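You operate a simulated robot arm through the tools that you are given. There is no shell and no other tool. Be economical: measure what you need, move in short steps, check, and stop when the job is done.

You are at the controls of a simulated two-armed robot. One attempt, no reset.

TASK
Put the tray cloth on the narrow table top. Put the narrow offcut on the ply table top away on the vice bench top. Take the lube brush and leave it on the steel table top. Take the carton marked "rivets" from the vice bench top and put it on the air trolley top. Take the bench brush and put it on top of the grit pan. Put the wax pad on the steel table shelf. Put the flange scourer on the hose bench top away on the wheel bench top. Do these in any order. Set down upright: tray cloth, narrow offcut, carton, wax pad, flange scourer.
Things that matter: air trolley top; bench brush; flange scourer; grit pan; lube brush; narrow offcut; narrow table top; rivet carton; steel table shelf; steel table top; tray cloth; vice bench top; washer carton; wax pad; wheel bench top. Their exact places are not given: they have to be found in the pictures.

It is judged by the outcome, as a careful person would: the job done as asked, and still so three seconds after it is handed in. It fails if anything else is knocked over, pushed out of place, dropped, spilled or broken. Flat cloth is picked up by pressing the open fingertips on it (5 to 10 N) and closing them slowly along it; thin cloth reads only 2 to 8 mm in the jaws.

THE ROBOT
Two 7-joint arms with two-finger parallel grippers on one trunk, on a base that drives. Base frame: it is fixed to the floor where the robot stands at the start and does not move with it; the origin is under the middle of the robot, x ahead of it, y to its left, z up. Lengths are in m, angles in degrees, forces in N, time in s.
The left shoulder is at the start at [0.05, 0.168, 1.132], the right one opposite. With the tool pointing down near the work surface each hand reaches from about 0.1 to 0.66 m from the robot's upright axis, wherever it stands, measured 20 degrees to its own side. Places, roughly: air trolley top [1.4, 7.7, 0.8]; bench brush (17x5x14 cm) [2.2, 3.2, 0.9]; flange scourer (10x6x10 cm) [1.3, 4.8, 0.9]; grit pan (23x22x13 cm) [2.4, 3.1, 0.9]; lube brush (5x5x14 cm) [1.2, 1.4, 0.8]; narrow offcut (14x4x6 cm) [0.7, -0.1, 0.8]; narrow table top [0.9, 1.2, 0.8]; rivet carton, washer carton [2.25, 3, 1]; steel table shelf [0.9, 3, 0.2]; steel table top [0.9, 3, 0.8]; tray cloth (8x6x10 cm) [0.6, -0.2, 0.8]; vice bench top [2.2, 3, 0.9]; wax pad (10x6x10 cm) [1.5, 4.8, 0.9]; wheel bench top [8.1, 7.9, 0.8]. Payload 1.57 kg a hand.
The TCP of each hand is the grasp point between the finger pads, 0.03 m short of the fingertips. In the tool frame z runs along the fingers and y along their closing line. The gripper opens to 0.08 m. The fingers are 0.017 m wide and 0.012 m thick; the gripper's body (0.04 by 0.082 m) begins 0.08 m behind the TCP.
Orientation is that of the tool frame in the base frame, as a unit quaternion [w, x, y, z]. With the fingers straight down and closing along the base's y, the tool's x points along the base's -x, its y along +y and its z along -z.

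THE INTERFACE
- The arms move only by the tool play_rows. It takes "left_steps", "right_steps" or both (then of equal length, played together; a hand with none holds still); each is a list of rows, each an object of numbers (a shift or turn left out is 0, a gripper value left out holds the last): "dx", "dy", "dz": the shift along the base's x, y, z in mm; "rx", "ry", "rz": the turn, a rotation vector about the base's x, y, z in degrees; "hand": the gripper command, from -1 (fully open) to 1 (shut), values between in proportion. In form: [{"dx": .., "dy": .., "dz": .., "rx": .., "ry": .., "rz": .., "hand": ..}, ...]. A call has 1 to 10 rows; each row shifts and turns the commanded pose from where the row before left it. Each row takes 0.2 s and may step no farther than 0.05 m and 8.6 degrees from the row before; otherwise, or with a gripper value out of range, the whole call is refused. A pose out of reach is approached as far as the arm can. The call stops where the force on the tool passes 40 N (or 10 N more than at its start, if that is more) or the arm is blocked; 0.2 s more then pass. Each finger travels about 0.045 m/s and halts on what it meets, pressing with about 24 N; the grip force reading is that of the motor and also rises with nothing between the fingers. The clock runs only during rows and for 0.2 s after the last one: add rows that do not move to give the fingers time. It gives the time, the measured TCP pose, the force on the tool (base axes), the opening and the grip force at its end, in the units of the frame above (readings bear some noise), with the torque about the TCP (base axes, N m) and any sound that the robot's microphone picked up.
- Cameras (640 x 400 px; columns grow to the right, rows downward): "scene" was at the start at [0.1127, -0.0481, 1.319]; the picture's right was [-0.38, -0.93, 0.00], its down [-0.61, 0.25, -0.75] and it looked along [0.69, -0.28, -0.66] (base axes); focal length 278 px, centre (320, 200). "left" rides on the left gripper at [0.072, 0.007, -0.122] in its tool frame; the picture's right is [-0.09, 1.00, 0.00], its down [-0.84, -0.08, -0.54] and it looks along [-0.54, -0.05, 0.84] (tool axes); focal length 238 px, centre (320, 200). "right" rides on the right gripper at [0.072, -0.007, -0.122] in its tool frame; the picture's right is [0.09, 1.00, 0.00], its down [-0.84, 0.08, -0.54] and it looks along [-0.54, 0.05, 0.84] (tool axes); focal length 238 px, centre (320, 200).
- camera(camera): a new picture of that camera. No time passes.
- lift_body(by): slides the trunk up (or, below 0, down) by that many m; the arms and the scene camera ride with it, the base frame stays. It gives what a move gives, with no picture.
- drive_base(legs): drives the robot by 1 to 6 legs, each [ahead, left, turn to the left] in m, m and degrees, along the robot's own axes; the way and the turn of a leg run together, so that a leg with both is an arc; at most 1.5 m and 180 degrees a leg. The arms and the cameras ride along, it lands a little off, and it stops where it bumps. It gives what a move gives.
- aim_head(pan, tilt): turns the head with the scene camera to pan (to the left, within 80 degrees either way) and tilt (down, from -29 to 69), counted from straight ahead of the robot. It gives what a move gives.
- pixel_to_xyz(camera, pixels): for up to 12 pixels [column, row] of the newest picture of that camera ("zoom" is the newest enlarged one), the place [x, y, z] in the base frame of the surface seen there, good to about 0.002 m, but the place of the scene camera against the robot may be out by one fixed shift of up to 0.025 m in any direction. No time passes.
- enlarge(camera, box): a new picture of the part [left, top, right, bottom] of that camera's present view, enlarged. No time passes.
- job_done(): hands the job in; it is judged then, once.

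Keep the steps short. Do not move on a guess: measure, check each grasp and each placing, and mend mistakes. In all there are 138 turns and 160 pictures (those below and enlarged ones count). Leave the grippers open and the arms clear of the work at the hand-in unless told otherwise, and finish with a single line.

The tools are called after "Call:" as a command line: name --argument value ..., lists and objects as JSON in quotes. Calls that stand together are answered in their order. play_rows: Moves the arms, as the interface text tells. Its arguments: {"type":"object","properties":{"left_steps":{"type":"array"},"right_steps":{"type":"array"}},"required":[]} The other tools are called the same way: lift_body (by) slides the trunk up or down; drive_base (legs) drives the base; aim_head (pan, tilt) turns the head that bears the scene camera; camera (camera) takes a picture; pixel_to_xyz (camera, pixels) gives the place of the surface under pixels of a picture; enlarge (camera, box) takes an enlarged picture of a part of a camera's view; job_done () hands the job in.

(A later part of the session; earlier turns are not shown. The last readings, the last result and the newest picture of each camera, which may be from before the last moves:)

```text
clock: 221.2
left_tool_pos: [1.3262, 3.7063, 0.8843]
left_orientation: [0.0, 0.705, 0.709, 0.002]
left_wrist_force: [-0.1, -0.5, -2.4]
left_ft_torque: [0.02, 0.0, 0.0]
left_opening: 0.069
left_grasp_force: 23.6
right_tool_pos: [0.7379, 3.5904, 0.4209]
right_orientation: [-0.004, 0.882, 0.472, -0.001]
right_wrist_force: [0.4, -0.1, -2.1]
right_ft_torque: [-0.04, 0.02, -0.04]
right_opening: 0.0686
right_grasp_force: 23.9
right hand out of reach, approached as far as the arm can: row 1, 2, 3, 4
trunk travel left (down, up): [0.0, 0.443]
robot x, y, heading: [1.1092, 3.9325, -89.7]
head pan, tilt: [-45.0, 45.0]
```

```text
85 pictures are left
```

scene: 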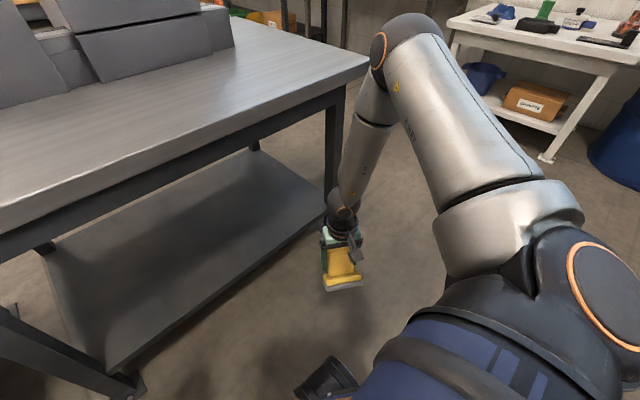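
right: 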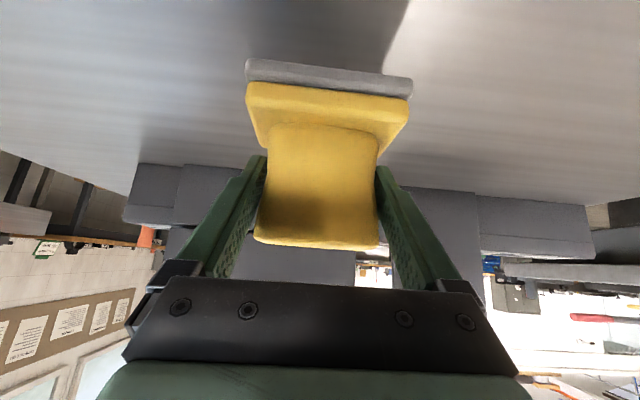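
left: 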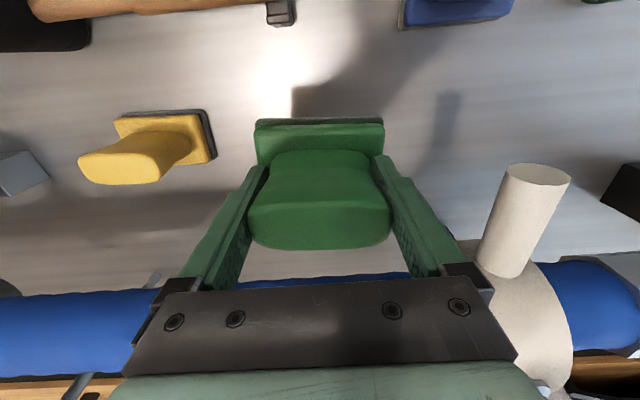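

The right arm doesn't go lower than about 0.42. I'll test whether the left arm, in free space, gets lower.

Call:
play_rows --left_steps '[{"dz": -40, "dy": -20}, {"dz": -40, "dy": -20}, {"dz": -40, "dy": -20}, {"dz": -45}, {"dz": -45}, {"dz": -45}, {"dz": -45}, {"dz": -45}, {"dz": -45}, {"dz": -45}]'

Call:
aim_head --pan 45 --tilt 45

Call:
camera --camera "scene"

```text
clock: 223.3
left_tool_pos: [1.3268, 3.6463, 0.4503]
left_orientation: [0.0, 0.707, 0.707, 0.001]
left_wrist_force: [0.4, -1.1, -1.7]
left_ft_torque: [0.01, 0.02, -0.03]
left_opening: 0.0688
left_grasp_force: 24.0
right_tool_pos: [0.7387, 3.5906, 0.422]
right_orientation: [-0.005, 0.882, 0.472, -0.001]
right_wrist_force: [0.5, -0.7, -1.8]
right_ft_torque: [-0.06, 0.03, 0.02]
right_opening: 0.0687
right_grasp_force: 23.9
trunk travel left (down, up): [0.0, 0.443]
robot x, y, heading: [1.1065, 3.9307, -89.9]
head pan, tilt: [-45.0, 45.0]
```

```text
clock: 225.0
left_tool_pos: [1.3272, 3.6469, 0.4496]
left_orientation: [0.0, 0.706, 0.708, 0.001]
left_wrist_force: [1.0, 1.0, -2.0]
left_ft_torque: [0.01, 0.04, 0.0]
left_opening: 0.0686
left_grasp_force: 24.5
right_tool_pos: [0.7386, 3.5909, 0.4216]
right_orientation: [-0.004, 0.882, 0.471, -0.001]
right_wrist_force: [-0.1, 0.4, -1.9]
right_ft_torque: [-0.05, 0.05, -0.02]
right_opening: 0.0686
right_grasp_force: 23.8
trunk travel left (down, up): [0.0, 0.443]
robot x, y, heading: [1.1027, 3.9295, -89.7]
head pan, tilt: [45.0, 45.0]
```

```text
84 pictures are left
```

scene: 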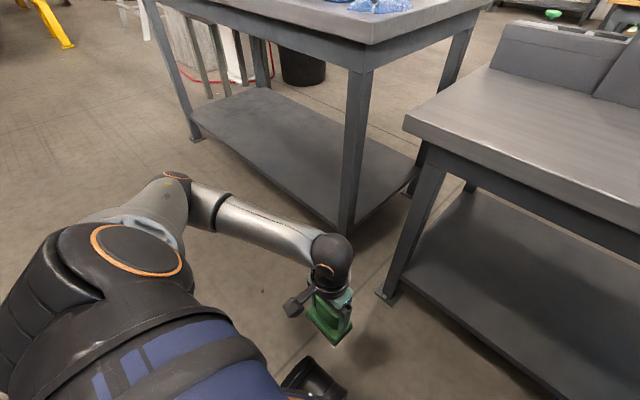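

The left arm goes low easily because its elbow sits lower. I'll give the right arm the same posture: up and close in, then straight down.

Call:
play_rows --left_steps '[{"dz": 45}, {"dz": 45}, {"dz": 45}, {"dz": 45}, {"dz": 45}, {"dz": 45}, {"dz": 45}, {"dz": 45}, {"dz": 40}, {}]' --right_steps '[{"dz": 45, "rz": 8.5}, {"dz": 45, "rz": 8.5}, {"dz": 45, "rz": 8.5}, {"dz": 45, "rz": 8.5}, {"dz": 45, "dx": 10}, {"dz": 45, "dx": 15, "dy": 10}, {"dz": 45, "dx": 15, "dy": 10}, {"dz": 30, "dx": 20, "dy": 30}, {"dz": 30, "dx": 20, "dy": 30}, {"dz": 30, "dx": 20, "dy": 30}]'

Call:
play_rows --right_steps '[{"dx": 15, "dy": 15}, {"dx": 15, "dy": 15}, {"dz": -40, "dy": -10}, {"dz": -40, "dy": -10}, {"dz": -40, "dy": -10}, {"dz": -45}, {"dz": -45}, {"dz": -45}, {"dz": -45}, {"dz": -45}]'

```text
clock: 227.2
left_tool_pos: [1.3266, 3.6496, 0.8502]
left_orientation: [-0.001, 0.706, 0.708, 0.001]
left_wrist_force: [0.0, 0.0, -2.2]
left_ft_torque: [0.02, -0.01, 0.03]
left_opening: 0.0687
left_grasp_force: 24.3
right_tool_pos: [0.8425, 3.7009, 0.8269]
right_orientation: [-0.005, 0.706, 0.709, -0.002]
right_wrist_force: [-0.8, -0.1, -2.7]
right_ft_torque: [-0.06, 0.02, -0.04]
right_opening: 0.0687
right_grasp_force: 24.1
trunk travel left (down, up): [0.0, 0.443]
robot x, y, heading: [1.1077, 3.9274, -89.8]
head pan, tilt: [45.0, 45.0]
```

```text
clock: 229.4
left_tool_pos: [1.327, 3.6486, 0.8503]
left_orientation: [0.0, 0.706, 0.708, 0.001]
left_wrist_force: [1.1, -0.1, -2.1]
left_ft_torque: [-0.04, 0.02, 0.0]
left_opening: 0.0688
left_grasp_force: 24.2
right_tool_pos: [0.8667, 3.6615, 0.4927]
right_orientation: [-0.003, 0.705, 0.709, -0.002]
right_wrist_force: [-0.3, 0.1, -3.7]
right_ft_torque: [-0.05, 0.03, 0.04]
right_opening: 0.0691
right_grasp_force: 24.0
right hand out of reach, approached as far as the arm can: row 4, 5, 6, 7
trunk travel left (down, up): [0.0, 0.443]
robot x, y, heading: [1.1074, 3.9317, -89.7]
head pan, tilt: [45.0, 45.0]
```

Call:
play_rows --right_steps '[{"dz": -40}, {"dz": -40}, {"dz": -40}, {"dz": -40}, {}]'

Call:
aim_head --pan -40 --tilt 50

Call:
camera --camera "scene"

```text
clock: 230.6
left_tool_pos: [1.3283, 3.6481, 0.8502]
left_orientation: [0.0, 0.706, 0.709, 0.002]
left_wrist_force: [0.5, -0.7, -3.0]
left_ft_torque: [-0.01, -0.02, -0.01]
left_opening: 0.0689
left_grasp_force: 24.5
right_tool_pos: [0.8383, 3.658, 0.4452]
right_orientation: [-0.004, 0.705, 0.71, -0.004]
right_wrist_force: [-0.4, -0.3, -1.5]
right_ft_torque: [-0.06, -0.02, 0.03]
right_opening: 0.0687
right_grasp_force: 24.2
right hand out of reach, approached as far as the arm can: row 1, 2, 3, 4
trunk travel left (down, up): [0.0, 0.443]
robot x, y, heading: [1.1078, 3.9326, -89.9]
head pan, tilt: [45.0, 45.0]
```

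```text
clock: 232.2
left_tool_pos: [1.3276, 3.6487, 0.8494]
left_orientation: [0.0, 0.706, 0.709, 0.0]
left_wrist_force: [0.4, -0.1, -1.8]
left_ft_torque: [0.0, -0.02, 0.02]
left_opening: 0.069
left_grasp_force: 24.2
right_tool_pos: [0.8387, 3.6575, 0.4453]
right_orientation: [-0.004, 0.705, 0.709, -0.002]
right_wrist_force: [-0.4, 0.5, -2.4]
right_ft_torque: [-0.06, -0.02, 0.0]
right_opening: 0.0687
right_grasp_force: 23.7
trunk travel left (down, up): [0.0, 0.443]
robot x, y, heading: [1.1038, 3.9322, -90.0]
head pan, tilt: [-40.0, 50.0]
```

```text
83 pictures are left
```

scene: 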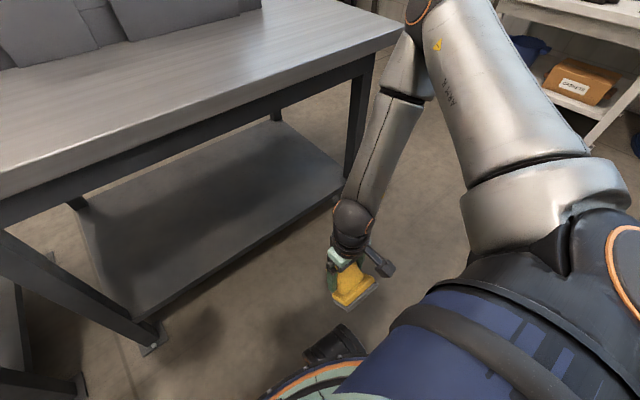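

The right arm keeps its elbow-up branch, so I'll swap: set both pieces on the steel table's north strip, then let the left arm take the wax pad to the shelf. First up and forward.

Call:
play_rows --right_steps '[{"dz": 45}, {"dz": 45}, {"dz": 45}, {"dz": 45}, {"dz": 45}, {"dz": 30}, {}]'

Call:
lift_body --by 0.236

Call:
drive_base --legs '[[0.27, 0, 0]]'

```text
clock: 233.8
left_tool_pos: [1.3281, 3.6483, 0.849]
left_orientation: [-0.001, 0.706, 0.708, 0.001]
left_wrist_force: [0.7, 0.3, -0.7]
left_ft_torque: [-0.03, -0.01, 0.01]
left_opening: 0.0691
left_grasp_force: 24.5
right_tool_pos: [0.8382, 3.6583, 0.7018]
right_orientation: [-0.004, 0.705, 0.709, -0.002]
right_wrist_force: [-0.3, -0.1, -2.7]
right_ft_torque: [-0.04, 0.0, 0.01]
right_opening: 0.0689
right_grasp_force: 24.0
trunk travel left (down, up): [0.0, 0.443]
robot x, y, heading: [1.1087, 3.9295, -89.3]
head pan, tilt: [-40.0, 50.0]
```

```text
clock: 236.3
left_tool_pos: [1.3281, 3.6484, 1.0868]
left_orientation: [0.0, 0.706, 0.708, 0.001]
left_wrist_force: [0.4, 0.1, -2.6]
left_ft_torque: [-0.03, -0.01, -0.01]
left_opening: 0.0688
left_grasp_force: 24.3
right_tool_pos: [0.8389, 3.6577, 0.9385]
right_orientation: [-0.004, 0.705, 0.709, -0.003]
right_wrist_force: [0.2, -0.2, -1.7]
right_ft_torque: [-0.06, 0.0, 0.01]
right_opening: 0.069
right_grasp_force: 24.3
trunk travel left (down, up): [-0.236, 0.207]
robot x, y, heading: [1.1045, 3.9308, -89.7]
head pan, tilt: [-40.0, 50.0]
```

```text
clock: 238.1
left_tool_pos: [1.3283, 3.3856, 1.0854]
left_orientation: [0.0, 0.707, 0.707, 0.001]
left_wrist_force: [-0.3, -0.8, -2.9]
left_ft_torque: [0.03, 0.01, -0.01]
left_opening: 0.0689
left_grasp_force: 24.1
right_tool_pos: [0.8394, 3.3968, 0.9373]
right_orientation: [-0.004, 0.705, 0.709, -0.002]
right_wrist_force: [0.7, -0.6, -2.0]
right_ft_torque: [-0.03, 0.0, 0.0]
right_opening: 0.0688
right_grasp_force: 23.9
trunk travel left (down, up): [-0.236, 0.207]
robot x, y, heading: [1.1088, 3.6697, -89.8]
head pan, tilt: [-40.0, 50.0]
```

Call:
play_rows --left_steps '[{"dx": -15, "dy": -40}, {"dx": -15, "dy": -40}, {"dx": -18, "dy": -45}, {"dz": -40}, {"dz": -40}, {"dz": -40}, {"dz": -40}, {"dz": -40}, {"dz": -45}, {}]' --right_steps '[{"dy": -45}, {"dy": -45}, {"dy": -47}, {"dz": -30}, {"dz": -30}, {"dz": -30}, {"dz": -8}, {}, {}, {}]'

```text
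clock: 240.3
left_tool_pos: [1.2839, 3.2605, 0.8381]
left_orientation: [0.0, 0.707, 0.708, -0.001]
left_wrist_force: [0.0, -0.3, -1.4]
left_ft_torque: [-0.02, 0.05, -0.01]
left_opening: 0.069
left_grasp_force: 23.4
right_tool_pos: [0.8405, 3.2621, 0.8411]
right_orientation: [-0.004, 0.705, 0.709, -0.002]
right_wrist_force: [0.0, 0.8, -2.8]
right_ft_torque: [-0.04, 0.01, -0.03]
right_opening: 0.0686
right_grasp_force: 23.7
trunk travel left (down, up): [-0.236, 0.207]
robot x, y, heading: [1.1069, 3.6713, -89.7]
head pan, tilt: [-40.0, 50.0]
```

Call:
play_rows --left_steps '[{"dz": -5}, {"dz": -5}, {"dz": -3}, {}]' --right_steps '[{"dz": -6}, {"dz": -6}, {"dz": -2.5}, {}]'

Call:
camera --camera "left"

```text
clock: 241.3
left_tool_pos: [1.2815, 3.2617, 0.8277]
left_orientation: [0.001, 0.706, 0.708, 0.001]
left_wrist_force: [0.0, 0.5, -1.7]
left_ft_torque: [0.03, -0.06, -0.04]
left_opening: 0.0692
left_grasp_force: 24.0
right_tool_pos: [0.8406, 3.2583, 0.8268]
right_orientation: [-0.001, 0.705, 0.709, -0.005]
right_wrist_force: [-3.4, -4.3, 19.8]
right_ft_torque: [0.05, -0.84, -0.15]
right_opening: 0.0689
right_grasp_force: 23.8
trunk travel left (down, up): [-0.236, 0.207]
robot x, y, heading: [1.1068, 3.6693, -89.7]
head pan, tilt: [-40.0, 50.0]
```

```text
82 pictures are left
```

left: 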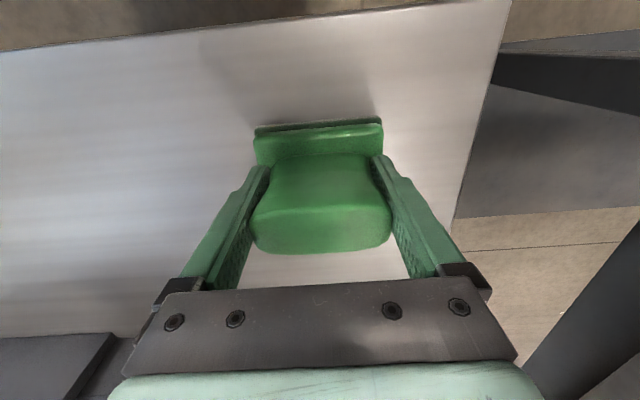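

Call:
play_rows --left_steps '[{"dz": -2}, {"dz": -1}, {"hand": 0.4}, {"hand": 0}, {"hand": -1}, {}, {}]' --right_steps '[{"dz": 1}, {}, {"hand": 0.4}, {"hand": 0}, {"hand": -1}, {}, {}]'

Call:
camera --camera "left"

Call:
camera --camera "right"

```text
clock: 242.9
left_tool_pos: [1.2802, 3.2617, 0.8264]
left_orientation: [0.001, 0.707, 0.708, 0.0]
left_wrist_force: [0.3, 0.6, 0.0]
left_ft_torque: [-0.01, -0.01, 0.0]
left_opening: 0.08
left_grasp_force: 0.1
right_tool_pos: [0.8401, 3.2601, 0.8252]
right_orientation: [-0.004, 0.705, 0.709, -0.002]
right_wrist_force: [-0.4, -0.4, -0.3]
right_ft_torque: [-0.04, 0.04, -0.03]
right_opening: 0.0801
right_grasp_force: 0.1
trunk travel left (down, up): [-0.236, 0.207]
robot x, y, heading: [1.1077, 3.6703, -89.7]
head pan, tilt: [-40.0, 50.0]
```

```text
81 pictures are left
```

left: 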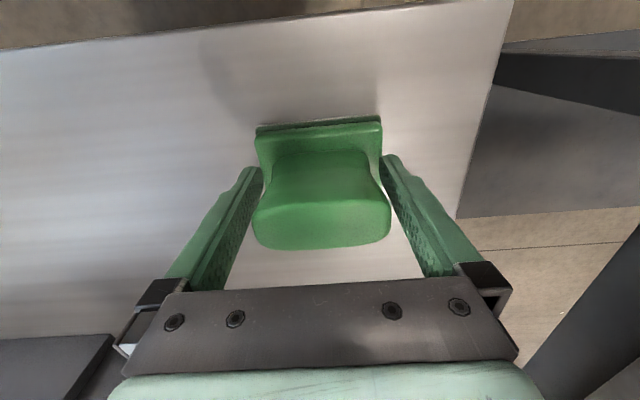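

```text
80 pictures are left
```

right: 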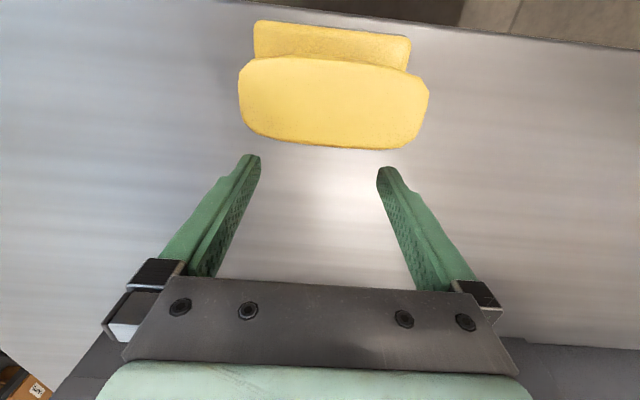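

Call:
pixel_to_xyz --camera "right" --pixels '[[335, 110], [270, 100], [400, 105], [335, 75], [335, 40], [335, 25], [335, 140], [280, 35], [390, 45]]'

Call:
camera --camera "scene"

```text
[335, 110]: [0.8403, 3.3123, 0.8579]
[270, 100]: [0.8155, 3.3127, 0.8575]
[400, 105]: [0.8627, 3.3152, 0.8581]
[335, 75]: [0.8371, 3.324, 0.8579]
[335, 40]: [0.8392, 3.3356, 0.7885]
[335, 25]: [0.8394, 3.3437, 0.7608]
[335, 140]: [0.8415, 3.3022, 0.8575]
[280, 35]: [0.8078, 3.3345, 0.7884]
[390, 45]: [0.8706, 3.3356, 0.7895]
```

```text
79 pictures are left
```

scene: 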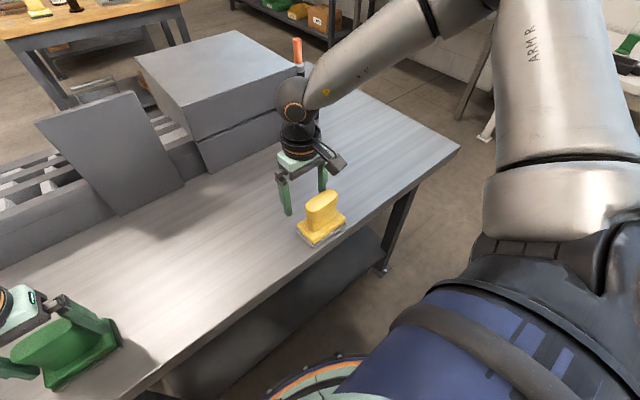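

The wax pad slipped upright to (0.84, 3.312) and is stable near the table edge. The scourer stands at (1.28,3.26). I'll raise both hands and reposition so the left hand faces the wax pad.

Call:
play_rows --left_steps '[{"dz": 40}, {"dz": 40}, {"dz": 40}, {"dz": 10}, {}]' --right_steps '[{"dz": 40}, {"dz": 40}, {"dz": 40}, {"dz": 40}, {}]'

Call:
drive_base --legs '[[-0.14, 0, 0], [0, -0.49, 0]]'

Call:
camera --camera "left"

```text
clock: 244.1
left_tool_pos: [1.279, 3.2635, 0.9563]
left_orientation: [0.0, 0.707, 0.708, 0.001]
left_wrist_force: [0.0, 0.1, 0.2]
left_ft_torque: [0.03, 0.02, 0.01]
left_opening: 0.0802
left_grasp_force: 0.0
right_tool_pos: [0.8391, 3.2611, 0.985]
right_orientation: [-0.004, 0.705, 0.709, -0.002]
right_wrist_force: [-0.2, 0.4, -0.7]
right_ft_torque: [0.0, 0.0, 0.02]
right_opening: 0.08
right_grasp_force: 0.1
trunk travel left (down, up): [-0.236, 0.207]
robot x, y, heading: [1.1075, 3.6708, -89.6]
head pan, tilt: [-40.0, 50.0]
```

```text
clock: 248.0
left_tool_pos: [0.7822, 3.4023, 0.9559]
left_orientation: [0.001, 0.713, 0.701, 0.0]
left_wrist_force: [0.7, -0.5, 0.3]
left_ft_torque: [0.02, -0.01, -0.02]
left_opening: 0.0801
left_grasp_force: 0.1
right_tool_pos: [0.3417, 3.4066, 0.9845]
right_orientation: [-0.004, 0.711, 0.703, -0.003]
right_wrist_force: [0.5, -0.2, -0.5]
right_ft_torque: [0.01, -0.02, -0.01]
right_opening: 0.0801
right_grasp_force: 0.2
trunk travel left (down, up): [-0.236, 0.207]
robot x, y, heading: [0.6176, 3.8144, -91.0]
head pan, tilt: [-40.0, 50.0]
```

```text
78 pictures are left
```

left: 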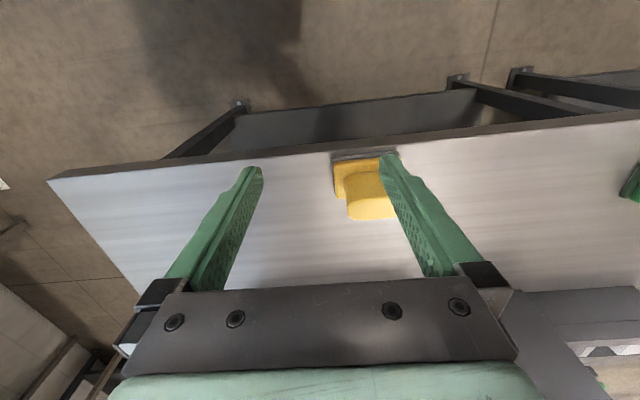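

Call:
play_rows --left_steps '[{"dx": 29, "dy": -30}, {"dx": 29, "dy": -30}, {"dy": -30, "rz": 1}, {"rx": -8.5}, {"rx": -8.5}, {"rx": -8.5}, {"rx": -8.5}, {"rx": -8.5}, {}]'

Call:
camera --camera "left"

```text
clock: 250.0
left_tool_pos: [0.8411, 3.3127, 0.956]
left_orientation: [0.257, 0.657, 0.66, -0.256]
left_wrist_force: [0.2, 0.7, 0.1]
left_ft_torque: [0.0, -0.01, 0.03]
left_opening: 0.0801
left_grasp_force: 0.0
right_tool_pos: [0.3418, 3.4079, 0.9847]
right_orientation: [-0.004, 0.71, 0.704, -0.003]
right_wrist_force: [-0.4, 0.1, 0.6]
right_ft_torque: [0.01, 0.01, -0.02]
right_opening: 0.0802
right_grasp_force: 0.3
trunk travel left (down, up): [-0.236, 0.207]
robot x, y, heading: [0.619, 3.8118, -90.8]
head pan, tilt: [-40.0, 50.0]
```

```text
77 pictures are left
```

left: 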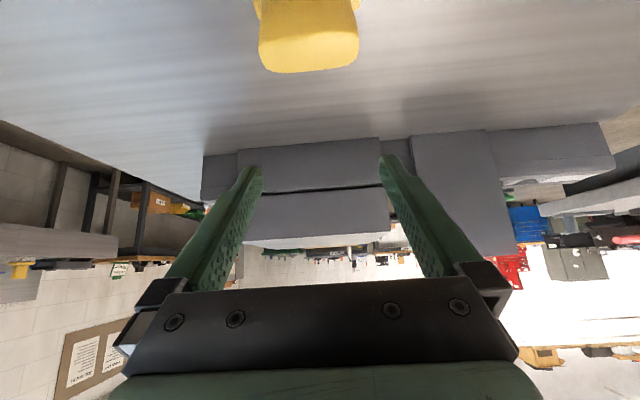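

Call:
pixel_to_xyz --camera "left" --pixels '[[308, 60], [262, 58], [355, 55], [308, 35], [308, 15]]'

```text
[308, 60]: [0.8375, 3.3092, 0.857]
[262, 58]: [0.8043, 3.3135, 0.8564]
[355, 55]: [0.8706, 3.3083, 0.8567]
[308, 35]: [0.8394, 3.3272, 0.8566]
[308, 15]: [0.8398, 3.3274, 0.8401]
```

Call:
play_rows --left_steps '[{"dx": -3, "dz": -40}, {"dz": -40}, {"dz": -30}, {"dz": -19}, {}, {"hand": -0.5}, {"hand": 0}, {"hand": 1}, {}, {}]'

Call:
camera --camera "left"

```text
clock: 252.2
left_tool_pos: [0.8378, 3.3129, 0.8259]
left_orientation: [0.256, 0.658, 0.661, -0.255]
left_wrist_force: [-0.2, 0.7, 0.3]
left_ft_torque: [-0.03, -0.04, -0.05]
left_opening: 0.0687
left_grasp_force: 24.0
right_tool_pos: [0.3418, 3.4072, 0.9842]
right_orientation: [-0.004, 0.711, 0.703, -0.002]
right_wrist_force: [-0.2, -0.3, 0.0]
right_ft_torque: [0.01, 0.02, 0.01]
right_opening: 0.0801
right_grasp_force: 0.1
trunk travel left (down, up): [-0.236, 0.207]
robot x, y, heading: [0.6181, 3.8112, -90.7]
head pan, tilt: [-40.0, 50.0]
```

```text
76 pictures are left
```

left: 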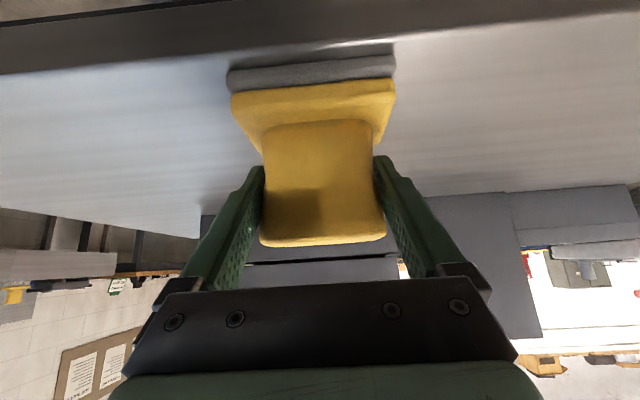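

Call:
play_rows --left_steps '[{"dz": 15}, {"dz": 20}, {"dz": 15}, {}, {}]' --right_steps '[{"dy": 35, "dz": 15}, {"dy": 35, "dz": 15}, {"dy": 35, "dz": 15}, {"dy": 35, "dz": 15}, {}]'

Call:
drive_base --legs '[[-0.25, 0, 0.8]]'

Call:
lift_body --by -0.236

Call:
play_rows --left_steps '[{"dz": -40}, {"dz": -40}, {"dz": -40}, {"dz": -40}, {"dz": -40}, {"dz": -40}, {"dz": -40}, {}]'

```text
clock: 253.4
left_tool_pos: [0.8377, 3.3129, 0.8771]
left_orientation: [0.256, 0.658, 0.661, -0.255]
left_wrist_force: [0.2, 0.5, -2.0]
left_ft_torque: [-0.03, 0.03, 0.01]
left_opening: 0.0688
left_grasp_force: 24.0
right_tool_pos: [0.3397, 3.5475, 1.045]
right_orientation: [-0.004, 0.711, 0.703, -0.003]
right_wrist_force: [0.8, -0.5, -0.7]
right_ft_torque: [0.01, -0.02, -0.01]
right_opening: 0.0803
right_grasp_force: 0.1
trunk travel left (down, up): [-0.236, 0.207]
robot x, y, heading: [0.6174, 3.8107, -90.7]
head pan, tilt: [-40.0, 50.0]
```

```text
clock: 255.2
left_tool_pos: [0.8432, 3.5704, 0.8778]
left_orientation: [0.257, 0.657, 0.661, -0.256]
left_wrist_force: [-0.4, 0.0, -1.9]
left_ft_torque: [0.02, 0.01, -0.06]
left_opening: 0.069
left_grasp_force: 24.2
right_tool_pos: [0.344, 3.8016, 1.0456]
right_orientation: [-0.004, 0.71, 0.704, -0.003]
right_wrist_force: [-0.4, -0.6, 1.2]
right_ft_torque: [-0.05, 0.01, -0.01]
right_opening: 0.0799
right_grasp_force: 0.1
trunk travel left (down, up): [-0.236, 0.207]
robot x, y, heading: [0.6187, 4.0656, -90.5]
head pan, tilt: [-40.0, 50.0]
```

```text
clock: 257.7
left_tool_pos: [0.8442, 3.5699, 0.6391]
left_orientation: [0.256, 0.657, 0.662, -0.255]
left_wrist_force: [-0.2, 0.4, -2.3]
left_ft_torque: [-0.01, 0.04, 0.01]
left_opening: 0.0686
left_grasp_force: 23.6
right_tool_pos: [0.3439, 3.8025, 0.8096]
right_orientation: [-0.004, 0.71, 0.704, -0.003]
right_wrist_force: [-0.2, 0.0, 0.0]
right_ft_torque: [0.0, 0.0, -0.01]
right_opening: 0.0799
right_grasp_force: 0.1
trunk travel left (down, up): [0.0, 0.443]
robot x, y, heading: [0.6203, 4.0636, -90.5]
head pan, tilt: [-40.0, 50.0]
```

```text
clock: 259.5
left_tool_pos: [0.8541, 3.56, 0.4579]
left_orientation: [0.255, 0.657, 0.663, -0.253]
left_wrist_force: [0.6, -0.2, -3.4]
left_ft_torque: [0.01, 0.0, -0.02]
left_opening: 0.0689
left_grasp_force: 23.8
left hand out of reach, approached as far as the arm can: row 5, 6, 7
right_tool_pos: [0.3443, 3.8013, 0.8097]
right_orientation: [-0.004, 0.71, 0.704, -0.003]
right_wrist_force: [-0.3, -0.6, -1.3]
right_ft_torque: [-0.01, -0.02, 0.02]
right_opening: 0.0798
right_grasp_force: 0.0
trunk travel left (down, up): [0.0, 0.443]
robot x, y, heading: [0.6211, 4.067, -90.5]
head pan, tilt: [-40.0, 50.0]
```

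Call:
aim_head --pan 40 --tilt 50

Call:
camera --camera "scene"

```text
clock: 261.0
left_tool_pos: [0.8557, 3.5606, 0.4575]
left_orientation: [0.255, 0.657, 0.663, -0.254]
left_wrist_force: [-0.2, -0.5, -1.4]
left_ft_torque: [0.0, 0.0, 0.03]
left_opening: 0.0687
left_grasp_force: 24.0
right_tool_pos: [0.345, 3.8006, 0.8091]
right_orientation: [-0.005, 0.709, 0.705, -0.002]
right_wrist_force: [-0.2, 0.0, 0.9]
right_ft_torque: [0.01, 0.01, 0.02]
right_opening: 0.08
right_grasp_force: 0.1
trunk travel left (down, up): [0.0, 0.443]
robot x, y, heading: [0.6219, 4.0645, -90.6]
head pan, tilt: [40.0, 50.0]
```

```text
75 pictures are left
```

scene: 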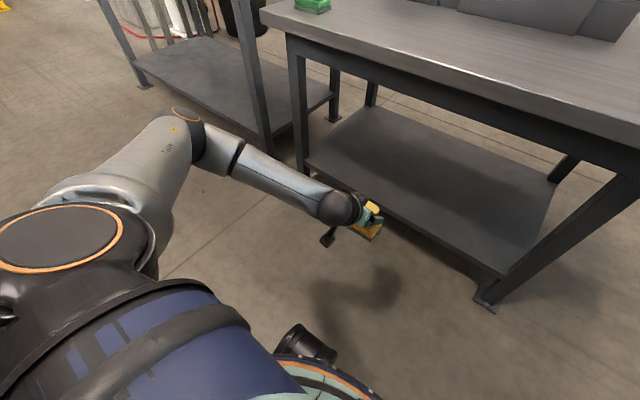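

Call:
pixel_to_xyz --camera "scene" --pixels '[[185, 115], [210, 150], [340, 200], [100, 190], [280, 175], [60, 235]]'

```text
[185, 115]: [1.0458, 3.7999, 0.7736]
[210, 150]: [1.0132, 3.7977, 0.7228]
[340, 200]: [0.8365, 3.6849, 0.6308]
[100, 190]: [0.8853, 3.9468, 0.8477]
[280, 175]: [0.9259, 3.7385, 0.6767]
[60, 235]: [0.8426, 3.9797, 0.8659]
```

Call:
play_rows --left_steps '[{"rz": -8.5}, {"rz": -8.5}, {"rz": -8.5}, {"rz": -8.5}, {"dz": -40}, {"dz": -40}, {"dz": -40}, {"dz": -40}, {}]'

Call:
camera --camera "scene"

```text
clock: 263.0
left_tool_pos: [0.8553, 3.5601, 0.2953]
left_orientation: [0.17, 0.822, 0.441, -0.319]
left_wrist_force: [0.6, 0.2, -2.0]
left_ft_torque: [-0.01, -0.02, 0.01]
left_opening: 0.0689
left_grasp_force: 24.0
right_tool_pos: [0.3446, 3.8024, 0.8089]
right_orientation: [-0.003, 0.709, 0.705, -0.002]
right_wrist_force: [0.3, -0.1, 0.4]
right_ft_torque: [0.04, 0.0, 0.03]
right_opening: 0.0802
right_grasp_force: 0.2
trunk travel left (down, up): [0.0, 0.443]
robot x, y, heading: [0.6181, 4.0699, -90.2]
head pan, tilt: [40.0, 50.0]
```

```text
74 pictures are left
```

scene: 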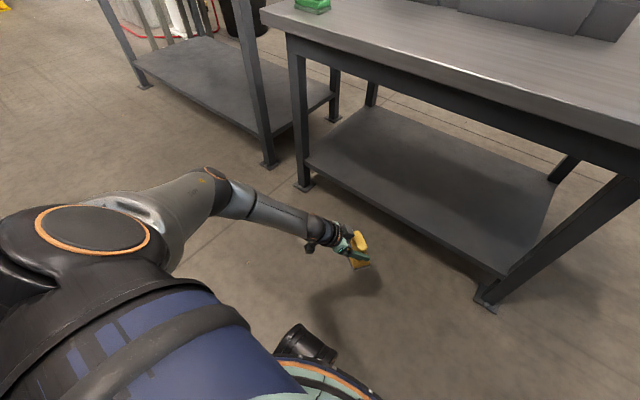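

Yawing the hand 34° freed the wrist, and the left hand now reaches z=0.295. I'll bring part of that yaw back at this height.

Call:
play_rows --left_steps '[{"rz": 6}, {"rz": 6}, {"rz": 6}, {}]'

```text
clock: 264.0
left_tool_pos: [0.8552, 3.5607, 0.2965]
left_orientation: [0.219, 0.741, 0.565, -0.288]
left_wrist_force: [-0.9, -0.3, -1.9]
left_ft_torque: [0.0, 0.01, 0.0]
left_opening: 0.0688
left_grasp_force: 23.7
right_tool_pos: [0.3445, 3.8018, 0.8089]
right_orientation: [-0.003, 0.709, 0.705, -0.002]
right_wrist_force: [-0.1, -0.2, -1.2]
right_ft_torque: [0.0, 0.02, 0.01]
right_opening: 0.08
right_grasp_force: 0.1
trunk travel left (down, up): [0.0, 0.443]
robot x, y, heading: [0.6192, 4.068, -90.7]
head pan, tilt: [40.0, 50.0]
```

The hand is at about -16° yaw. I'll raise the right hand, turn the base 16° left so the pad squares up, and view.

Call:
play_rows --right_steps '[{"dz": 40, "dy": 20}, {"dz": 40, "dy": 20}, {"dz": 40, "dy": 20}, {}]'

Call:
drive_base --legs '[[0, 0, 16], [0.22, -0.06, 0]]'

Call:
aim_head --pan 20 --tilt 50

Call:
camera --camera "scene"

Call:
camera --camera "left"

```text
clock: 265.0
left_tool_pos: [0.8543, 3.5612, 0.2974]
left_orientation: [0.218, 0.742, 0.564, -0.288]
left_wrist_force: [0.4, 0.5, -3.4]
left_ft_torque: [0.0, 0.02, -0.03]
left_opening: 0.0685
left_grasp_force: 24.0
right_tool_pos: [0.3444, 3.8596, 0.9304]
right_orientation: [-0.004, 0.709, 0.705, -0.003]
right_wrist_force: [0.3, 0.0, -0.5]
right_ft_torque: [-0.01, -0.01, 0.02]
right_opening: 0.0799
right_grasp_force: 0.1
trunk travel left (down, up): [0.0, 0.443]
robot x, y, heading: [0.6222, 4.0651, -90.6]
head pan, tilt: [40.0, 50.0]
```

```text
clock: 267.7
left_tool_pos: [0.9916, 3.4154, 0.2967]
left_orientation: [0.257, 0.656, 0.663, -0.254]
left_wrist_force: [0.2, -0.1, -3.7]
left_ft_torque: [-0.03, 0.01, -0.01]
left_opening: 0.0689
left_grasp_force: 23.5
right_tool_pos: [0.4179, 3.5612, 0.9292]
right_orientation: [-0.004, 0.603, 0.798, -0.003]
right_wrist_force: [-0.4, -0.2, -0.3]
right_ft_torque: [-0.01, 0.0, 0.0]
right_opening: 0.0799
right_grasp_force: 0.1
trunk travel left (down, up): [0.0, 0.443]
robot x, y, heading: [0.6275, 3.8362, -74.0]
head pan, tilt: [40.0, 50.0]
```

```text
clock: 268.5
left_tool_pos: [0.9904, 3.4157, 0.2975]
left_orientation: [0.257, 0.655, 0.663, -0.254]
left_wrist_force: [-0.7, 0.9, -2.6]
left_ft_torque: [0.0, 0.02, -0.01]
left_opening: 0.0688
left_grasp_force: 23.8
right_tool_pos: [0.4179, 3.5614, 0.929]
right_orientation: [-0.004, 0.603, 0.798, -0.002]
right_wrist_force: [0.3, -0.1, -0.6]
right_ft_torque: [0.0, -0.01, 0.04]
right_opening: 0.0799
right_grasp_force: 0.1
trunk travel left (down, up): [0.0, 0.443]
robot x, y, heading: [0.6246, 3.8361, -74.0]
head pan, tilt: [20.0, 50.0]
```

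```text
73 pictures are left
```

scene: 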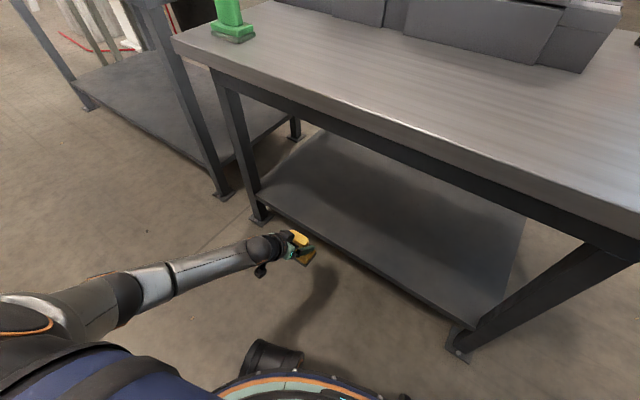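

```text
72 pictures are left
```

left: 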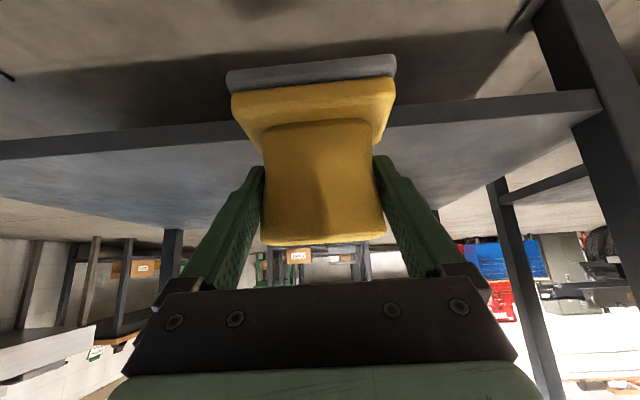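

Call:
pixel_to_xyz --camera "left" --pixels '[[100, 142], [100, 130], [100, 170], [480, 108], [480, 135], [310, 70]]'

```text
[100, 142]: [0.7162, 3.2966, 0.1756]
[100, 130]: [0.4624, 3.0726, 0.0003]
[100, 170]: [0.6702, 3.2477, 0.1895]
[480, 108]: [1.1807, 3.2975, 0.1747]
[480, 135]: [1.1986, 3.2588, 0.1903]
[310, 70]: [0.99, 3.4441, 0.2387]
```

The shelf top is at z=0.190 with its edge at y=3.297. I'll drive straight in 0.18 m, pad bottom about 4 cm above the shelf.

Call:
drive_base --legs '[[0.173, -0.05, 0]]'

Call:
camera --camera "left"

```text
clock: 270.0
left_tool_pos: [0.9894, 3.232, 0.2967]
left_orientation: [0.257, 0.657, 0.661, -0.254]
left_wrist_force: [-0.1, 0.3, -2.2]
left_ft_torque: [0.0, 0.01, -0.01]
left_opening: 0.069
left_grasp_force: 24.3
right_tool_pos: [0.4162, 3.3811, 0.9283]
right_orientation: [-0.003, 0.606, 0.796, -0.004]
right_wrist_force: [-0.1, 0.1, -0.1]
right_ft_torque: [0.01, 0.02, -0.02]
right_opening: 0.08
right_grasp_force: 0.0
trunk travel left (down, up): [0.0, 0.443]
robot x, y, heading: [0.6245, 3.6572, -74.6]
head pan, tilt: [20.0, 50.0]
```

```text
71 pictures are left
```

left: 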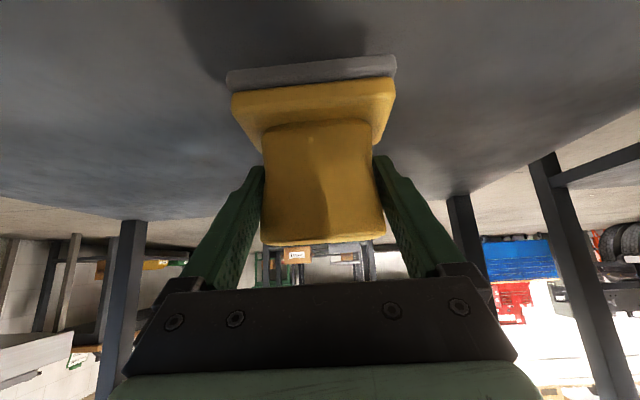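

Now over the shelf. I'll lower 38 mm, then creep down to contact.

Call:
play_rows --left_steps '[{"dz": -12}, {"dz": -12}, {"dz": -9}, {"dz": -4}, {}]'

```text
clock: 271.2
left_tool_pos: [0.988, 3.2333, 0.2588]
left_orientation: [0.257, 0.657, 0.662, -0.255]
left_wrist_force: [0.5, 0.9, -2.8]
left_ft_torque: [0.01, -0.02, -0.03]
left_opening: 0.0687
left_grasp_force: 23.9
right_tool_pos: [0.4159, 3.3807, 0.9291]
right_orientation: [-0.004, 0.605, 0.796, -0.003]
right_wrist_force: [0.1, -0.2, -0.9]
right_ft_torque: [-0.02, -0.03, 0.03]
right_opening: 0.08
right_grasp_force: 0.1
trunk travel left (down, up): [0.0, 0.443]
robot x, y, heading: [0.6281, 3.6518, -74.4]
head pan, tilt: [20.0, 50.0]
```

Call:
play_rows --left_steps '[{"dz": -2}, {"dz": -1.5}, {}]'

```text
clock: 272.0
left_tool_pos: [0.988, 3.2307, 0.256]
left_orientation: [0.258, 0.656, 0.661, -0.256]
left_wrist_force: [-0.6, 3.7, 11.0]
left_ft_torque: [0.26, -0.28, 0.06]
left_opening: 0.0687
left_grasp_force: 24.0
right_tool_pos: [0.4159, 3.3817, 0.9287]
right_orientation: [-0.003, 0.605, 0.796, -0.003]
right_wrist_force: [-0.7, 0.2, 0.4]
right_ft_torque: [-0.01, 0.01, -0.01]
right_opening: 0.08
right_grasp_force: 0.0
trunk travel left (down, up): [0.0, 0.443]
robot x, y, heading: [0.6207, 3.6565, -74.4]
head pan, tilt: [20.0, 50.0]
```

Contact. I'll open and withdraw along the tool axis.

Call:
play_rows --left_steps '[{"hand": 0.4}, {"hand": 0}, {"hand": -1}, {}, {}, {"dy": 15, "dz": 16}, {"dy": 20, "dz": 20}, {"dy": 20, "dz": 20}, {}]'

Call:
camera --camera "left"

```text
clock: 274.0
left_tool_pos: [0.9869, 3.2876, 0.3113]
left_orientation: [0.257, 0.657, 0.662, -0.255]
left_wrist_force: [-0.2, 0.4, 0.5]
left_ft_torque: [-0.01, -0.02, 0.0]
left_opening: 0.0801
left_grasp_force: 0.0
right_tool_pos: [0.417, 3.3804, 0.9298]
right_orientation: [-0.003, 0.606, 0.796, -0.003]
right_wrist_force: [0.0, -0.1, -0.2]
right_ft_torque: [-0.02, 0.04, 0.02]
right_opening: 0.0797
right_grasp_force: 0.1
trunk travel left (down, up): [0.0, 0.443]
robot x, y, heading: [0.6259, 3.6535, -75.1]
head pan, tilt: [20.0, 50.0]
```

```text
70 pictures are left
```

left: 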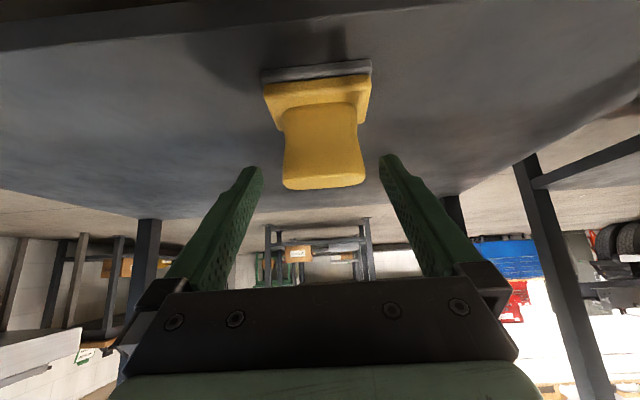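

The wax pad stands upright on the shelf. Now I need to be economical with turns. I'll back out, bring both arms back to a working posture, and drive so the right hand faces the scourer.

Call:
drive_base --legs '[[-0.251, 0.067, 0]]'

Call:
lift_body --by 0.336

Call:
play_rows --left_steps '[{"rx": 8.5, "dz": 45}, {"rx": 8.5, "dz": 45}, {"rx": 8.5, "dz": 45}, {"rx": 8.5, "dz": 45}, {"rx": 8.3, "dz": 45}, {"dz": 48}, {"dz": 48}, {"dz": 48}, {"dz": 48}, {"dz": 48}]'

Call:
drive_base --legs '[[0, 0, -15.3], [0, 0.884, 0], [0.24, 0, 0]]'

Call:
play_rows --left_steps '[{"rz": 7.5, "dz": 30}, {"rz": 7.5, "dz": 30}, {}, {}, {}]' --right_steps '[{"dz": -45}, {"dz": -45}, {"dz": -45}, {"dz": -45}, {"dz": -30}]'

Call:
camera --camera "right"

Call:
aim_head --pan 30 --tilt 35

Call:
camera --camera "scene"

```text
clock: 275.9
left_tool_pos: [0.9844, 3.5533, 0.3111]
left_orientation: [0.257, 0.655, 0.663, -0.255]
left_wrist_force: [0.6, 0.4, 0.4]
left_ft_torque: [-0.01, 0.0, -0.02]
left_opening: 0.0803
left_grasp_force: 0.0
right_tool_pos: [0.4131, 3.6427, 0.9293]
right_orientation: [-0.003, 0.602, 0.799, -0.004]
right_wrist_force: [0.2, -0.3, 0.5]
right_ft_torque: [-0.02, -0.01, 0.01]
right_opening: 0.0798
right_grasp_force: 0.1
trunk travel left (down, up): [0.0, 0.443]
robot x, y, heading: [0.6178, 3.9197, -74.5]
head pan, tilt: [20.0, 50.0]
```

```text
clock: 279.2
left_tool_pos: [0.9846, 3.5529, 0.6475]
left_orientation: [0.257, 0.654, 0.664, -0.254]
left_wrist_force: [0.5, 0.3, -1.6]
left_ft_torque: [0.01, 0.01, -0.01]
left_opening: 0.0801
left_grasp_force: 0.0
right_tool_pos: [0.4123, 3.643, 1.2652]
right_orientation: [-0.003, 0.603, 0.798, -0.002]
right_wrist_force: [-0.3, 0.2, -0.7]
right_ft_torque: [0.02, 0.04, 0.0]
right_opening: 0.0801
right_grasp_force: 0.1
trunk travel left (down, up): [-0.336, 0.107]
robot x, y, heading: [0.6205, 3.9151, -74.2]
head pan, tilt: [20.0, 50.0]
```

```text
clock: 281.4
left_tool_pos: [0.9827, 3.5521, 1.1095]
left_orientation: [0.004, 0.703, 0.711, 0.002]
left_wrist_force: [0.1, 1.1, -0.2]
left_ft_torque: [0.01, 0.0, -0.04]
left_opening: 0.0798
left_grasp_force: 0.1
right_tool_pos: [0.4126, 3.644, 1.2652]
right_orientation: [-0.003, 0.603, 0.798, -0.003]
right_wrist_force: [0.2, -0.2, 0.6]
right_ft_torque: [0.01, -0.04, 0.02]
right_opening: 0.0799
right_grasp_force: 0.1
trunk travel left (down, up): [-0.336, 0.107]
robot x, y, heading: [0.6209, 3.9173, -74.0]
head pan, tilt: [20.0, 50.0]
```

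```text
clock: 288.4
left_tool_pos: [1.7808, 3.2429, 1.1081]
left_orientation: [0.004, 0.789, 0.614, 0.002]
left_wrist_force: [0.9, 0.7, 0.1]
left_ft_torque: [0.01, -0.02, 0.02]
left_opening: 0.0798
left_grasp_force: 0.0
right_tool_pos: [1.2556, 3.4767, 1.265]
right_orientation: [-0.004, 0.699, 0.715, -0.002]
right_wrist_force: [-0.1, 0.9, -0.1]
right_ft_torque: [-0.01, -0.01, 0.0]
right_opening: 0.0801
right_grasp_force: 0.1
trunk travel left (down, up): [-0.336, 0.107]
robot x, y, heading: [1.5235, 3.692, -89.0]
head pan, tilt: [20.0, 50.0]
```

```text
clock: 289.6
left_tool_pos: [1.7821, 3.2444, 1.1637]
left_orientation: [0.004, 0.701, 0.713, 0.002]
left_wrist_force: [0.6, 0.5, 0.3]
left_ft_torque: [-0.02, 0.02, 0.02]
left_opening: 0.0802
left_grasp_force: 0.0
right_tool_pos: [1.2494, 3.4565, 1.0709]
right_orientation: [-0.004, 0.7, 0.714, -0.002]
right_wrist_force: [0.2, 0.0, 0.1]
right_ft_torque: [0.01, 0.01, 0.01]
right_opening: 0.0799
right_grasp_force: 0.2
right hand out of reach, approached as far as the arm can: row 4, 5
trunk travel left (down, up): [-0.336, 0.107]
robot x, y, heading: [1.5208, 3.6911, -89.1]
head pan, tilt: [20.0, 50.0]
```

```text
69 pictures are left
```

right: 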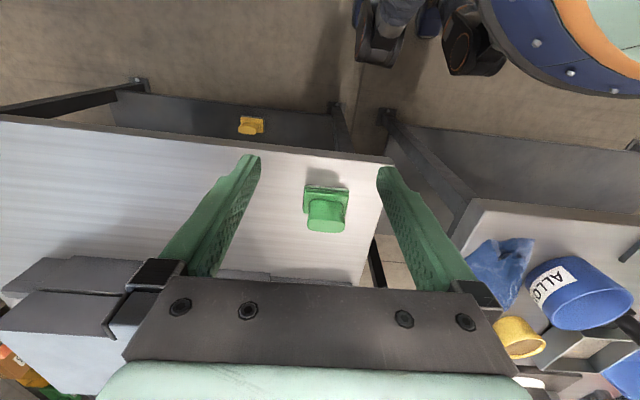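

```text
clock: 290.4
left_tool_pos: [1.7824, 3.2449, 1.1635]
left_orientation: [0.004, 0.702, 0.713, 0.002]
left_wrist_force: [-0.4, 0.0, -0.4]
left_ft_torque: [0.02, -0.01, 0.01]
left_opening: 0.08
left_grasp_force: 0.0
right_tool_pos: [1.2487, 3.4568, 1.072]
right_orientation: [-0.004, 0.7, 0.715, -0.001]
right_wrist_force: [-0.1, 0.0, -0.3]
right_ft_torque: [0.0, 0.0, 0.0]
right_opening: 0.08
right_grasp_force: 0.1
trunk travel left (down, up): [-0.336, 0.107]
robot x, y, heading: [1.5202, 3.6933, -88.8]
head pan, tilt: [30.0, 35.0]
```

```text
68 pictures are left
```

scene: 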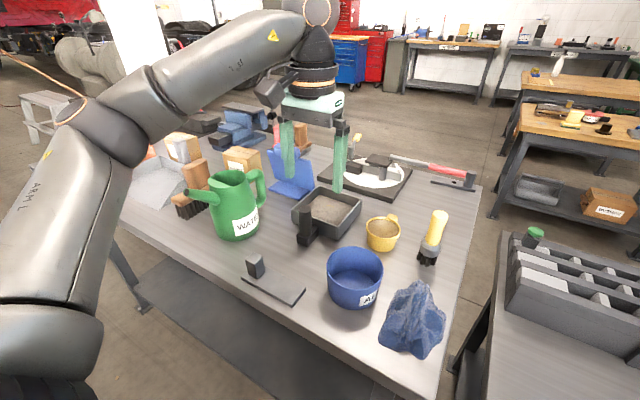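

Call:
enlarge --camera "scene" --box '[110, 110, 310, 235]'

Call:
pixel_to_xyz --camera "scene" --pixels '[[194, 165], [186, 208], [240, 150], [240, 170], [182, 138], [160, 175], [160, 195], [140, 205], [180, 165], [235, 177], [270, 265], [300, 320]]'

Call:
pixel_to_xyz --camera "right" --pixels '[[325, 224], [308, 222], [343, 222], [325, 215], [325, 230]]'

```text
3.20 times, centred on (210, 172) of scene
```

zoom: 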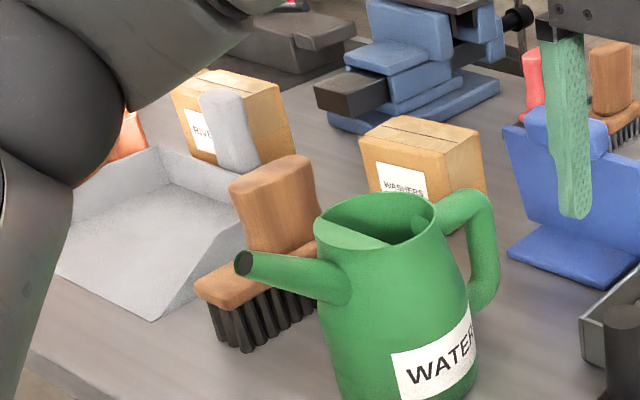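

```text
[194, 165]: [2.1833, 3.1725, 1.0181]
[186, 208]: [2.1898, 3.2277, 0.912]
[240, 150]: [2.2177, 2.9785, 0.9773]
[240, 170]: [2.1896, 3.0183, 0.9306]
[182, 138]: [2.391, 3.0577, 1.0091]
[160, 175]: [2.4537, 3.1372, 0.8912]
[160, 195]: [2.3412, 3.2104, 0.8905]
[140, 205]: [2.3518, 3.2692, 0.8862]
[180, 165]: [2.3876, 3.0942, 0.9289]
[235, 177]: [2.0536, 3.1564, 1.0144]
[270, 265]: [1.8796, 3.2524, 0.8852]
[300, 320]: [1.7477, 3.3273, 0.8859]
```

```text
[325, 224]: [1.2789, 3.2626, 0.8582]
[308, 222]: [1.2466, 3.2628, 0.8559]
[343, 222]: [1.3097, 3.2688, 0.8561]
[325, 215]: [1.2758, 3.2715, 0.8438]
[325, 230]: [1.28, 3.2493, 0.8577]
```

Labels read: the east carton (x≈2.47) is RIVETS and the west one (x≈2.21) is WASHERS. The bench brush is at about (2.19,3.17), and the grit pan's open tray is around (2.43,3.18). First the scourer at (1.278,3.263), with the right hand.

Call:
drive_base --legs '[[0.03, 0, -0.8]]'

Call:
lift_body --by -0.1

Call:
play_rows --right_steps '[{"dx": 7.5, "dy": -41}, {"dx": 7.5, "dy": -41}, {"dx": 7.5, "dy": -41}, {"dx": 7, "dy": -41}, {"dz": -36}, {"dz": -36}, {}]'

Call:
camera --camera "right"

Call:
camera --camera "left"

```text
clock: 291.2
left_tool_pos: [1.7778, 3.2113, 1.1641]
left_orientation: [0.004, 0.707, 0.708, 0.002]
left_wrist_force: [0.1, -0.5, -0.6]
left_ft_torque: [0.04, -0.03, -0.01]
left_opening: 0.08
left_grasp_force: 0.2
right_tool_pos: [1.2459, 3.4309, 1.0709]
right_orientation: [-0.005, 0.704, 0.71, -0.001]
right_wrist_force: [0.1, -0.6, -0.1]
right_ft_torque: [0.04, 0.0, 0.01]
right_opening: 0.08
right_grasp_force: 0.1
trunk travel left (down, up): [-0.336, 0.107]
robot x, y, heading: [1.5267, 3.661, -89.6]
head pan, tilt: [30.0, 35.0]
```

```text
clock: 292.6
left_tool_pos: [1.7771, 3.2126, 1.0643]
left_orientation: [0.004, 0.707, 0.707, 0.002]
left_wrist_force: [-0.1, -0.5, 0.0]
left_ft_torque: [-0.03, 0.02, 0.02]
left_opening: 0.0801
left_grasp_force: 0.0
right_tool_pos: [1.2467, 3.4308, 0.9731]
right_orientation: [-0.004, 0.705, 0.71, -0.002]
right_wrist_force: [-0.3, 0.6, -0.5]
right_ft_torque: [-0.02, -0.03, -0.02]
right_opening: 0.08
right_grasp_force: 0.0
trunk travel left (down, up): [-0.236, 0.207]
robot x, y, heading: [1.5232, 3.6606, -90.0]
head pan, tilt: [30.0, 35.0]
```

```text
clock: 294.2
left_tool_pos: [1.7785, 3.2129, 1.0632]
left_orientation: [0.003, 0.706, 0.708, 0.003]
left_wrist_force: [-0.6, -0.4, -1.0]
left_ft_torque: [-0.01, -0.01, -0.01]
left_opening: 0.08
left_grasp_force: 0.0
right_tool_pos: [1.2766, 3.2685, 0.9003]
right_orientation: [-0.005, 0.704, 0.71, -0.003]
right_wrist_force: [-0.3, -1.2, 0.4]
right_ft_torque: [0.02, 0.06, -0.02]
right_opening: 0.08
right_grasp_force: 0.1
trunk travel left (down, up): [-0.236, 0.207]
robot x, y, heading: [1.5215, 3.661, -89.7]
head pan, tilt: [30.0, 35.0]
```

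```text
66 pictures are left
```

right: 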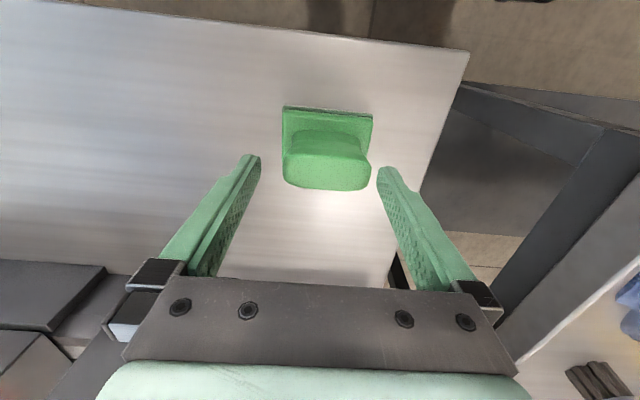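

```text
65 pictures are left
```

left: 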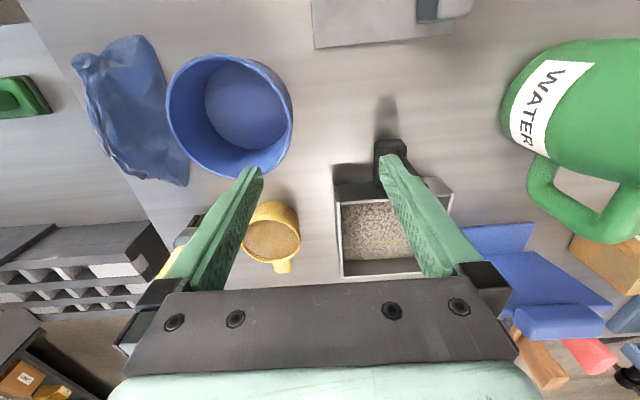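

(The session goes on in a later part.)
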